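You operate a simulated robot arm through the tools that you are given. There is no shell and no other tool. Be economical: measure what you need, move in short steps, check, and stop when the job is done.

Carry out the task below with a simulated robot arm. There is one attempt and no reset: what you move stays moved.

TASK
Switch the blue rocker on.

It is judged by the outcome, as a careful person would: the job done as asked, and still so three seconds after it is handed in. It fails if anything else is knocked over, pushed out of place, dropped, spilled or broken.

THE ROBOT
A 7-joint arm with a two-finger parallel gripper, fixed in place. Base frame: the origin is at the foot of the arm, x ahead of it, y to its left, z up. Lengths are in mm, angles in degrees, forces in N, time in s.
Its first joint turns from -66.0 to 66.0 degrees. Payload 1.57 kg.
Tool frame: the origin (TCP) lies between the finger pads and is the grasp point; the fingertips stand 30 mm ahead of it; z points along the fingers, y is the line along which they close. The gripper opens to 110 mm. The fingers are 24 mm wide and 12 mm thick; the gripper's body (48 by 112 mm) begins 78 mm behind the TCP.
Orientation is that of the tool frame in the base frame, as a unit quaternion [x, y, z, w]. With the fingers straight down and closing along the base's y, the tool's x points along the base's -x, its y along +y and its z along -z.

THE INTERFACE
- The arm moves only by the tool drive_tool. Its argument "steps" is a list of rows, each a list of 3 entries, a list of its own where there are three numbers: the turn, a rotation vector about the tool's x, y, z in units of 4 degrees (1.0 is 4 degrees), then the shift along the tool's x, y, z in units of 40 mm (1.0 is 40 mm), then the closure, from 0 (fully open) to 1 (shut). In form: [[[wx, wy, wz], [dx, dy, dz], fingers], ...]. A call has 1 to 12 rows; each row shifts and turns the commanded pose from where the row before left it, along the tool's axes as they then stand. A call with a number of a shift or a turn outside -1 to 1 is refused whole. A row lasts 0.2 s, in which the tool goes at most 50 mm and 8.6 degrees; a call with a longer step from one row to the next is refused whole, and so is a gripper value outside its range. A pose out of reach is approached as far as the arm can. The call stops where the force on the tool passes 40 N (or 10 N more than at its start, if that is more) or the arm is blocked; 0.2 s more then pass. The fingers move at their own pace (about 108 mm/s each) and stop on an object; they squeeze with about 38 N. The grip force told is the motor's: it shows also when the fingers shut on nothing. Time passes only in rows, and 0.2 s behind the last, so rows that do not move let the fingers close. It gives the time, the measured TCP pose, the force on the tool (base axes), the opening and the grip force at its end, in the units of the frame above (readings bear some noise).
- Cameras (640 x 400 px; columns grow to the right, rows downward): "scene" is fixed at [164.4, -400.7, 1410.5]; the picture's right is [0.66, -0.75, 0.00], its down [-0.43, -0.37, -0.83] and it looks along [0.62, 0.54, -0.56] (base axes); focal length 375 px, centre (320, 200). "wrist" rides on the gripper at [-36, 0, -80] in the tool frame; the picture's right is [0.00, -1.00, 0.00], its down [0.97, 0.00, -0.24] and it looks along [0.24, 0.00, 0.97] (tool axes); focal length 218 px, centre (320, 200).
- snapshot(camera): a new picture of that camera. No time passes.
- locate(camera, pixels): there is no depth. For up to 12 entries [column, row, z] of the newest picture of that camera ("zoom" is the newest enlarged one), the place [x, y] in the base frame at which the ray of that pixel passes the height z, good to about 2 mm, but the place of the scene camera against the robot may be out by one fixed shift of up to 18 mm in any direction. No time passes.
- zoom(camera, box): a new picture of the part [left, top, right, bottom] of that camera's present view, enlarged. No time passes.
- job_done(): hands the job in; it is judged then, once.

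Work in short steps. Measure before you move; look again where a grasp or a placing could have gone wrong, and mend it. You have 60 turns and 20 pictures in all, the two below and enlarged ones among them. Open the gripper and draw the arm clear of the work before you hand the job in, unless the task says otherwise; then end with one line.

The tools are called after "Call:" as a command line: name --argument value ..., lists and objects as JSON in quotes. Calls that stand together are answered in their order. drive_tool: Moves the arm, as the interface text tells. Its arguments: {"type":"object","properties":{"steps":{"type":"array","items":{"type":"array"}}},"required":["steps"]} The other tools are called the same way: snapshot (camera) takes a picture; locate (camera, pixels) gives the place at which the rays of pixels pass given heights; zoom (camera, box) takes an enlarged picture of a part of a camera's view; job_done () hands the job in.

At the start:

```text
time_s: 0.0
ee_pos: [391.2, -257.3, 1127.1]
orientation: [-0.001, 1.0, 0.001, 0.0]
force: [0.2, -0.1, 0.9]
finger_gap: 110.0
grip_force: 0.0
```

scene: 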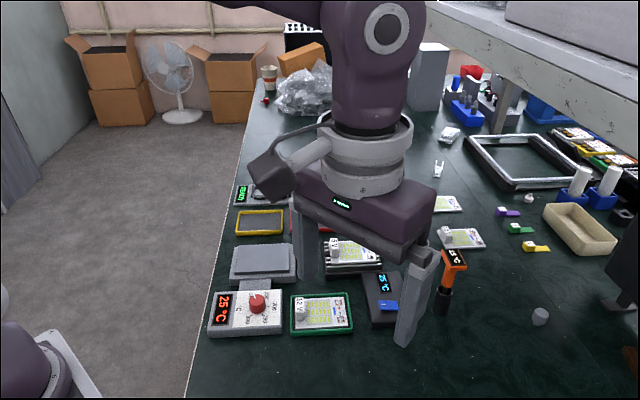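
wrist: 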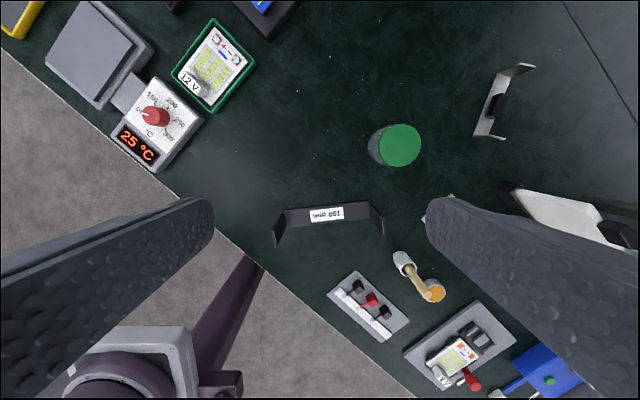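

The blue part near scene (388,306) on a dark device may be the rocker; I zoom in on it.

Call:
zoom --camera "scene" --box '[340, 240, 440, 340]'

Call:
zoom --camera "wrist" --box '[320, 240, 600, 400]'

```text
4.00 times, centred on (390, 290) of scene
```

zoom: 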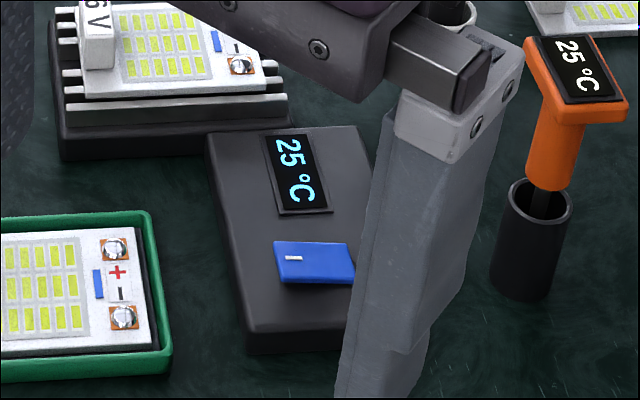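

```text
2.29 times, centred on (460, 320) of wrist
```

zoom: 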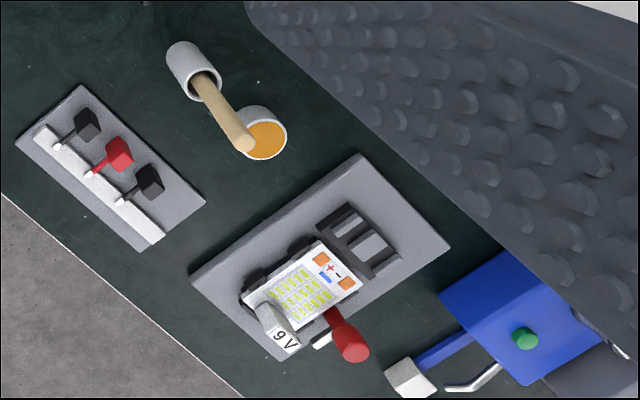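

The rocker is at zoom (315,263), scene about (389,306). I locate it from its present pictures.

Call:
locate --camera "scene" --pixels '[[389, 306, 830], [389, 306, 811], [378, 284, 830], [400, 328, 791]]'

Call:
locate --camera "wrist" --pixels '[[262, 4, 830], [262, 4, 811]]'

```text
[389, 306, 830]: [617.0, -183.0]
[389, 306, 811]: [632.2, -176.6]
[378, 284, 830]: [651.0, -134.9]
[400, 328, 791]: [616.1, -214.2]
```

```text
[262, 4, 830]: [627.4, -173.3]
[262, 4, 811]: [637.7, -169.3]
```

I move above the device for a close wrist view, staying high.

Call:
drive_tool --steps '[[[0, 0, 0], [-0.8, 0.35, 0.3], 0], [[0, 0, 0], [-0.8, 0.35, 0.3], 0], [[0, 0, 0], [-0.8, 0.35, 0.3], 0], [[0, 0, 0], [-0.8, 0.35, 0.3], 0], [[0, 0, 0], [-0.8, 0.35, 0.3], 0], [[0, 0, 0], [-0.8, 0.35, 0.3], 1], [[0, 0, 0], [0, 0, 0], 1], [[0, 0, 0], [0, 0, 0], 1], [[0, 0, 0], [0, 0, 0], 1]]'

Call:
snapshot --camera "wrist"

```text
time_s: 2.0
ee_pos: [583.5, -174.6, 1053.6]
orientation: [0.001, 1.0, 0.0, 0.0]
force: [-0.6, 0.0, 0.4]
finger_gap: 0.0
grip_force: 21.1
```

```text
15 pictures are left
```

wrist: 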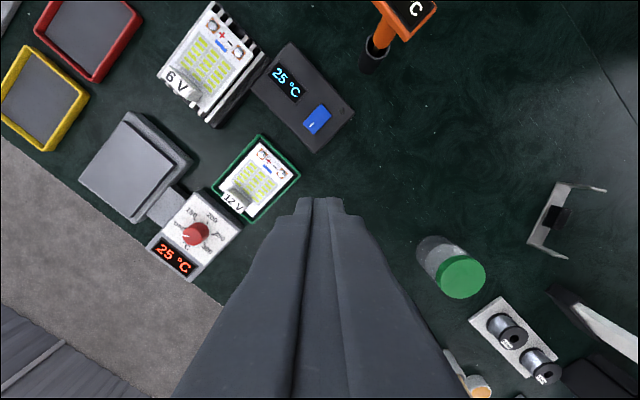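

Call:
zoom --camera "wrist" --box '[250, 35, 360, 155]'

Call:
locate --camera "wrist" --pixels '[[317, 120, 830], [317, 120, 811], [317, 120, 820], [311, 127, 820], [322, 113, 820]]'

Call:
zoom --camera "scene" --box '[360, 270, 430, 340]'

```text
3.33 times, centred on (305, 95) of wrist
```

zoom: 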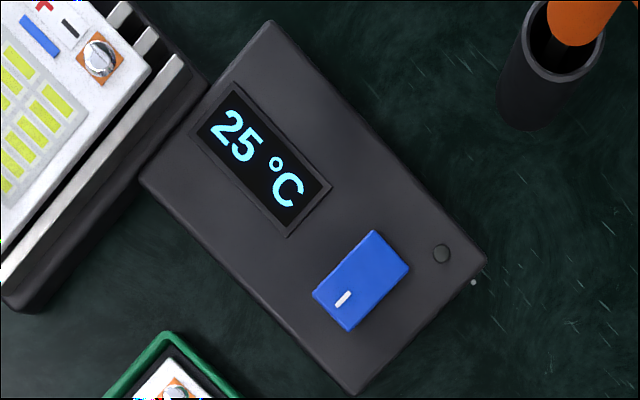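

```text
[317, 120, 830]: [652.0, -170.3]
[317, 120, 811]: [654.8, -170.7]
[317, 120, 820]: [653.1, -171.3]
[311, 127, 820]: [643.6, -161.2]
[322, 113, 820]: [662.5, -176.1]
```

```text
5.71 times, centred on (395, 305) of scene
```

zoom: 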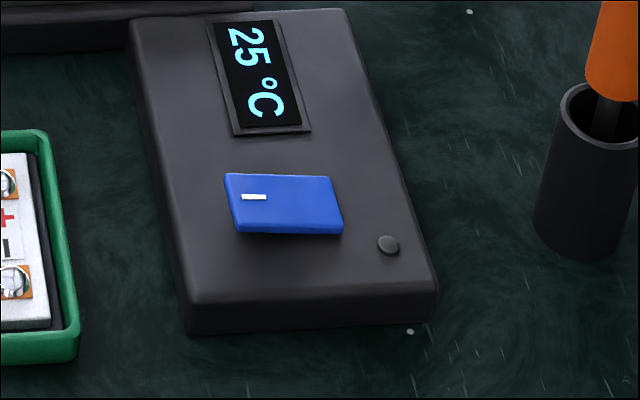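

The marked "|" end is raised (rocker off); its pivot is near (653,-170), axis towards the mark about (-0.7,+0.7). I go with closed fingers above the marked end and look again.

Call:
drive_tool --steps '[[[0, 0, 0], [-0.262, 0.108, 0.768], 1], [[0, 0, 0], [-0.262, 0.108, 0.768], 1], [[0, 0, 0], [-0.262, 0.108, 0.768], 1], [[0, 0, 0], [-0.262, 0.108, 0.768], 1], [[0, 0, 0], [-0.262, 0.108, 0.768], 1], [[0, 0, 0], [0, 0, 0], 1]]'

Call:
snapshot --camera "wrist"

Call:
zoom --camera "scene" --box '[330, 240, 450, 340]'

```text
time_s: 3.4
ee_pos: [637.6, -151.7, 901.2]
orientation: [0.0, 1.0, -0.001, 0.0]
force: [-0.4, 0.4, 1.2]
finger_gap: 0.1
grip_force: 21.0
```

```text
12 pictures are left
```

wrist: 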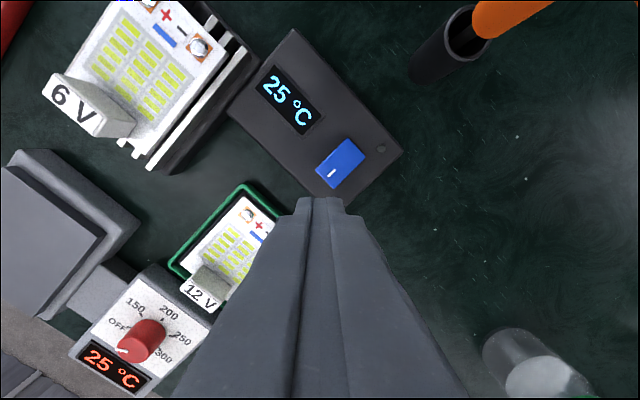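

```text
4.00 times, centred on (390, 290) of scene
```

zoom: 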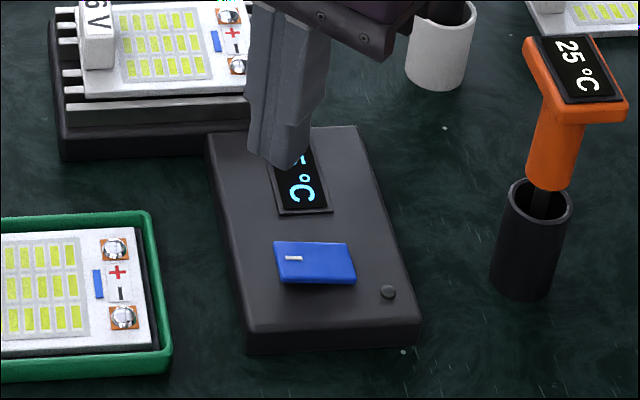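

Call:
locate --camera "wrist" --pixels '[[340, 163, 830], [340, 163, 820], [340, 163, 811], [328, 178, 820], [316, 170, 820], [333, 188, 820], [348, 139, 820], [365, 155, 820], [306, 198, 791], [320, 205, 871]]'

```text
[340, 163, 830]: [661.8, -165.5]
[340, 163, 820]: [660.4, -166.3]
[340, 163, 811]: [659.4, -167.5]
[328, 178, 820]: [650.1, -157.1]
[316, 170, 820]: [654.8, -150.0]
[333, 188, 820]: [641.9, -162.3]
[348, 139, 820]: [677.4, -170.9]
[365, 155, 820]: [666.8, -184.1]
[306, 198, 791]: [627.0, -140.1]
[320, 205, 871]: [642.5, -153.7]
```

Rocker centre ≈ (659,-167), marked end ≈ (648,-156); the tool is nearly in place. I nudge +3,+1 mm, descend 35 mm, and look.

Call:
drive_tool --steps '[[[0, 0, 0], [-0.07, 0.02, 0.4], 1], [[0, 0, 0], [0, 0, 0.4], 1], [[0, 0, 0], [0, 0, 0.08], 1], [[0, 0, 0], [0, 0, 0], 1]]'

Call:
zoom --camera "wrist" --box '[240, 80, 440, 240]'

Call:
zoom --camera "scene" --box '[350, 260, 430, 340]'

```text
time_s: 4.4
ee_pos: [639.2, -152.4, 866.1]
orientation: [0.0, 1.0, 0.0, 0.0]
force: [0.3, -0.1, -0.2]
finger_gap: 0.1
grip_force: 20.1
```

```text
2.50 times, centred on (340, 160) of wrist
```

zoom: 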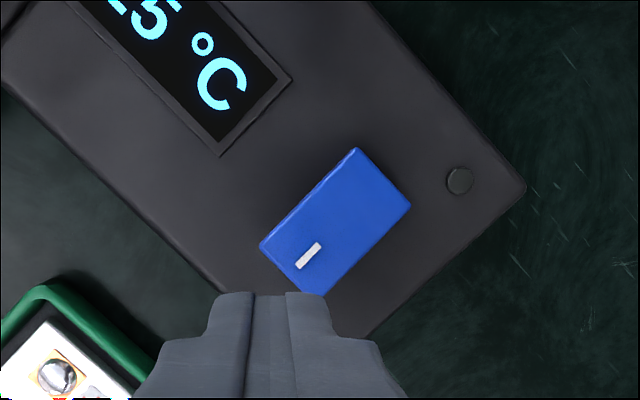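

```text
5.00 times, centred on (390, 300) of scene
```

zoom: 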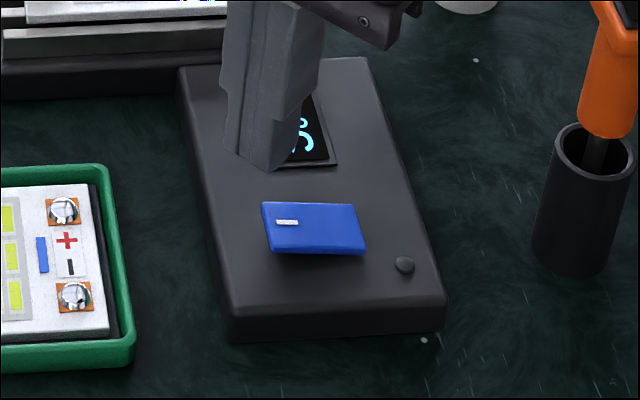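

Call:
locate --camera "zoom" --pixels '[[265, 168, 836], [265, 225, 820], [265, 225, 810], [312, 228, 820], [312, 228, 810], [360, 230, 815]]'

Call:
locate --camera "wrist" --pixels '[[346, 140, 820], [346, 140, 810], [346, 140, 800], [320, 196, 836], [331, 200, 820]]'

```text
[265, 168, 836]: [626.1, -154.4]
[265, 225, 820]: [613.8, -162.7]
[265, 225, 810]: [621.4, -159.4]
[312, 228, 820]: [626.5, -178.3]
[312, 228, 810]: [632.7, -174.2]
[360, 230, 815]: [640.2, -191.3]
```

```text
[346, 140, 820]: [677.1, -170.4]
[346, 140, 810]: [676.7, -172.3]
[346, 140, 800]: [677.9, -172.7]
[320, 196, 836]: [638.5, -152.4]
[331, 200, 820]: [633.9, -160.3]
```

Call:
locate --camera "wrist" --pixels '[[346, 168, 830], [346, 168, 820], [346, 168, 810], [346, 168, 800], [327, 187, 815], [335, 197, 815], [354, 139, 815], [376, 163, 815]]'

```text
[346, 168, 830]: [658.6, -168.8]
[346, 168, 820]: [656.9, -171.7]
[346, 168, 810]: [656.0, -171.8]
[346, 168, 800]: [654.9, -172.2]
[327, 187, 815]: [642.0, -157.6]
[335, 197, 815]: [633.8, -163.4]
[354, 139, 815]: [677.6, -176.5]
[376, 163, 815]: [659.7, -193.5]
```

Parallax puts the rocker top at about z 803, centre ≈ (656,-171). I correct by (-1,-3) mm and descend in small steps.

Call:
drive_tool --steps '[[[0, 0, 0], [0.03, -0.08, 0.2], 1], [[0, 0, 0], [0, 0, 0.2], 1], [[0, 0, 0], [0, 0, 0.1], 1], [[0, 0, 0], [0, 0, 0.05], 1], [[0, 0, 0], [0, 0, 0], 1]]'

Call:
zoom --camera "wrist" --box '[240, 80, 440, 240]'

Call:
zoom --camera "scene" --box '[350, 260, 430, 340]'

```text
time_s: 5.6
ee_pos: [638.7, -155.2, 843.0]
orientation: [0.0, 1.0, 0.0, 0.0]
force: [-0.5, 0.6, -0.1]
finger_gap: 0.1
grip_force: 20.7
```

```text
2.50 times, centred on (340, 160) of wrist
```

zoom: 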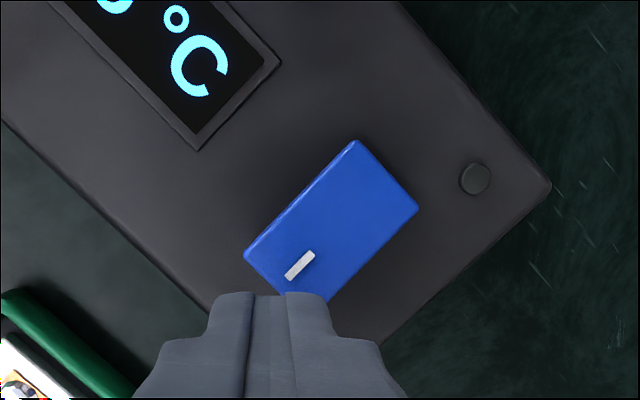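

```text
5.00 times, centred on (390, 300) of scene
```

zoom: 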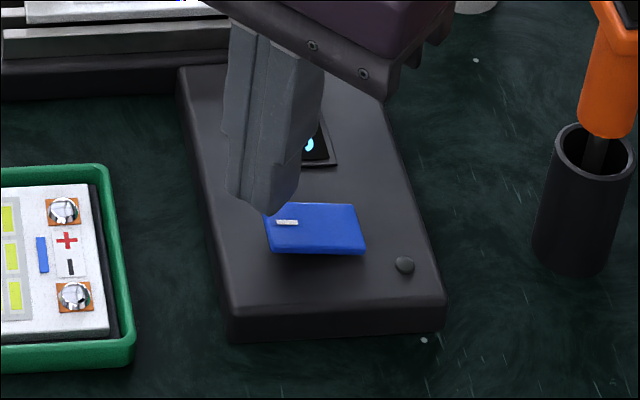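

The tip (z≈813) overlaps only the corner of the marked end. I raise slightly, shift +5 mm in x, then press down in 2–3 mm steps.

Call:
drive_tool --steps '[[[0, 0, 0], [0, 0, -0.1], 1], [[0, 0, 0], [-0.125, 0.02, 0], 1], [[0, 0, 0], [0, 0, 0.1], 1], [[0, 0, 0], [0, 0, 0.06], 1], [[0, 0, 0], [0, 0, 0.06], 1], [[0, 0, 0], [0, 0, 0.06], 1], [[0, 0, 0], [0, 0, 0], 1]]'

```text
time_s: 7.2
ee_pos: [642.8, -153.8, 837.6]
orientation: [0.0, 1.0, 0.0, 0.0]
force: [0.2, 0.0, 0.6]
finger_gap: 0.0
grip_force: 21.4
```

No contact yet at tip z≈807; I continue.

Call:
drive_tool --steps '[[[0, 0, 0], [0, 0, 0.05], 1], [[0, 0, 0], [0, 0, 0.05], 1], [[0, 0, 0], [0, 0, 0], 1]]'

Call:
zoom --camera "scene" --box '[350, 260, 430, 340]'

```text
time_s: 8.0
ee_pos: [642.1, -154.0, 833.3]
orientation: [0.0, 1.0, -0.001, 0.0]
force: [0.0, 0.1, -0.2]
finger_gap: 0.0
grip_force: 21.2
```

```text
5.00 times, centred on (390, 300) of scene
```

zoom: 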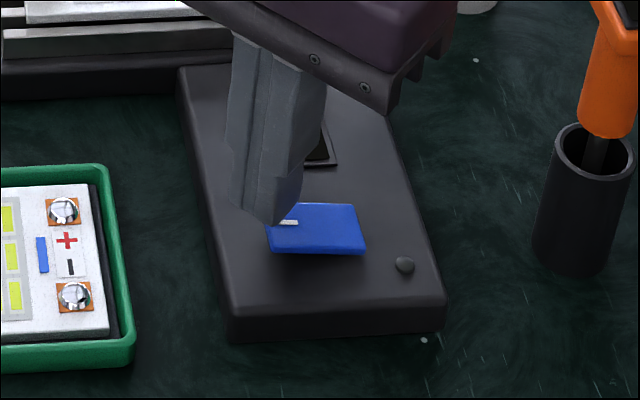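

Tip at ≈803, still no force; I go on slowly.

Call:
drive_tool --steps '[[[0, 0, 0], [0, 0, 0.05], 1], [[0, 0, 0], [0, 0, 0.05], 1], [[0, 0, 0], [0, 0, 0], 1]]'

```text
time_s: 8.8
ee_pos: [643.1, -154.8, 828.9]
orientation: [0.001, 1.0, 0.001, 0.001]
force: [-1.0, 0.4, 0.0]
finger_gap: 0.0
grip_force: 21.3
```

Tip at ≈799 with no force; I look before continuing.

Call:
zoom --camera "wrist" --box '[240, 80, 440, 240]'

Call:
zoom --camera "scene" --box '[350, 260, 430, 340]'

```text
2.50 times, centred on (340, 160) of wrist
```

zoom: 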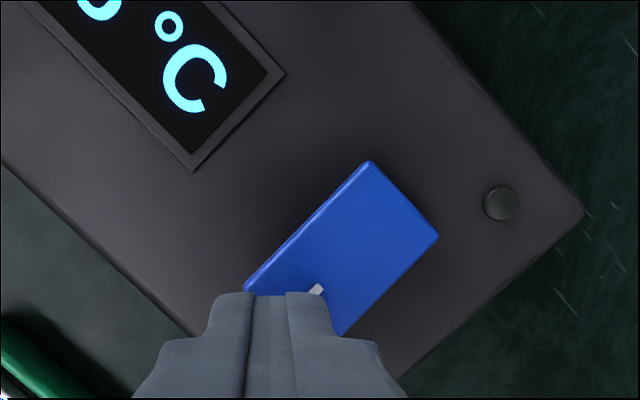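

```text
5.00 times, centred on (390, 300) of scene
```

zoom: 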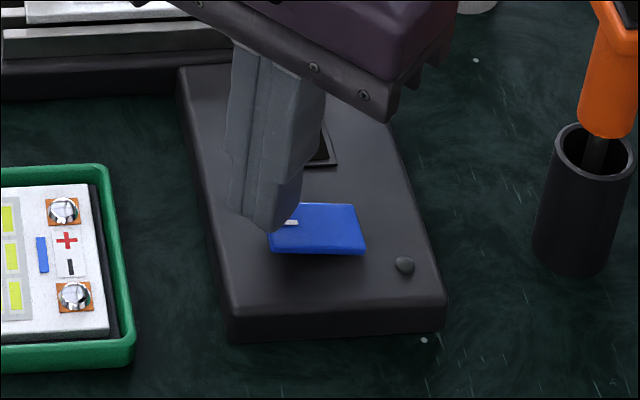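

Still above the rocker (not tilted yet), overlap with the marked end is good. I keep descending.

Call:
drive_tool --steps '[[[0, 0, 0], [0, 0, 0.05], 1], [[0, 0, 0], [0, 0, 0.05], 1], [[0, 0, 0], [0, 0, 0.05], 1], [[0, 0, 0], [0, 0, 0], 1]]'

```text
time_s: 9.8
ee_pos: [642.7, -154.3, 822.3]
orientation: [0.0, 1.0, 0.0, -0.001]
force: [-0.9, -0.1, -0.9]
finger_gap: 0.0
grip_force: 20.9
```

Call:
zoom --camera "scene" --box '[360, 270, 420, 330]'

```text
6.67 times, centred on (390, 300) of scene
```

zoom: 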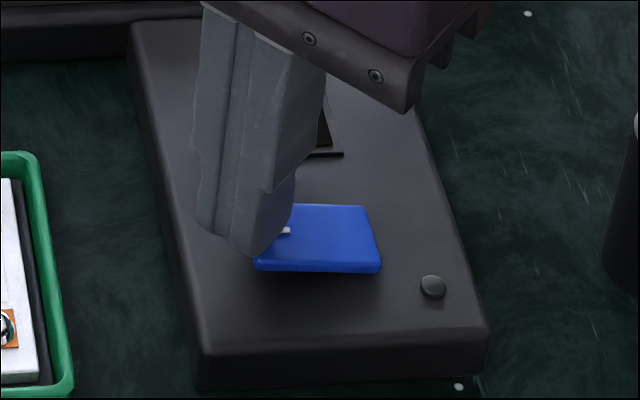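

The rocker is now tilting (right end rising, shadow beneath), lamp still dark. I press on in small steps.

Call:
drive_tool --steps '[[[0, 0, 0], [0, 0, 0.05], 1], [[0, 0, 0], [0, 0, 0.05], 1], [[0, 0, 0], [0, 0, 0], 1]]'

```text
time_s: 10.6
ee_pos: [643.2, -154.5, 819.4]
orientation: [0.0, 1.0, 0.0, 0.001]
force: [-2.3, 1.3, 10.1]
finger_gap: 0.1
grip_force: 21.1
```

Contact force is now 10 N; I look at the state.

Call:
zoom --camera "scene" --box '[360, 270, 420, 330]'

```text
6.67 times, centred on (390, 300) of scene
```

zoom: 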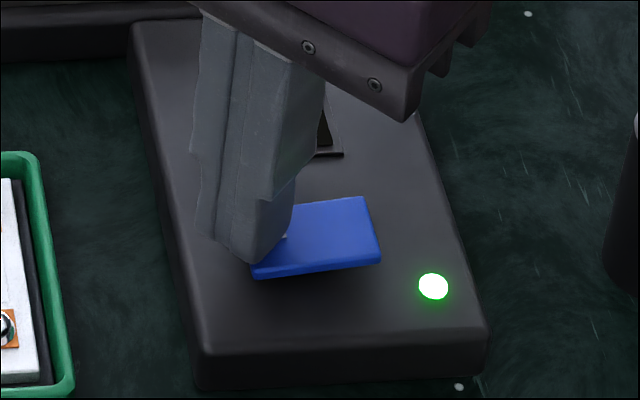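

The lamp is lit green and the rocker has tipped over. I withdraw straight up.

Call:
drive_tool --steps '[[[0, 0, 0], [0, 0, -0.2], 1], [[0, 0, 0], [0, 0, -0.6], 1], [[0, 0, 0], [0, 0, -1], 1], [[0, 0, 0], [0, 0, -1], 1], [[0, 0, 0], [0, 0, -1], 1], [[0, 0, 0], [0, 0, -1], 1], [[0, 0, 0], [0, 0, -1], 0], [[0, 0, 0], [0, 0, 0], 0], [[0, 0, 0], [0, 0, 0], 0], [[0, 0, 0], [0, 0, 0], 0]]'

Call:
zoom --camera "scene" --box '[340, 240, 440, 340]'

```text
time_s: 12.8
ee_pos: [642.3, -154.0, 1050.2]
orientation: [-0.001, 1.0, 0.0, 0.0]
force: [-0.1, 0.4, -0.7]
finger_gap: 110.2
grip_force: 0.1
```

```text
4.00 times, centred on (390, 290) of scene
```

zoom: 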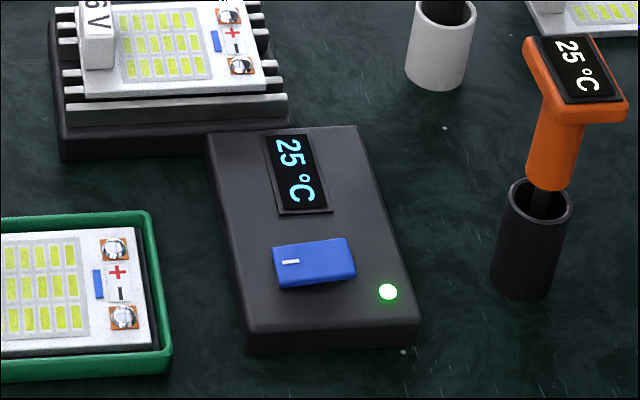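

The rocker stays tipped to its mark, the lamp is lit, nothing else moved, and the arm is clear with the gripper open.

Call:
job_done

```text
The job is handed in.
```

The blue rocker is on: it stays tipped to its "|" mark, and the green lamp beside it was still lit after the arm drew clear.
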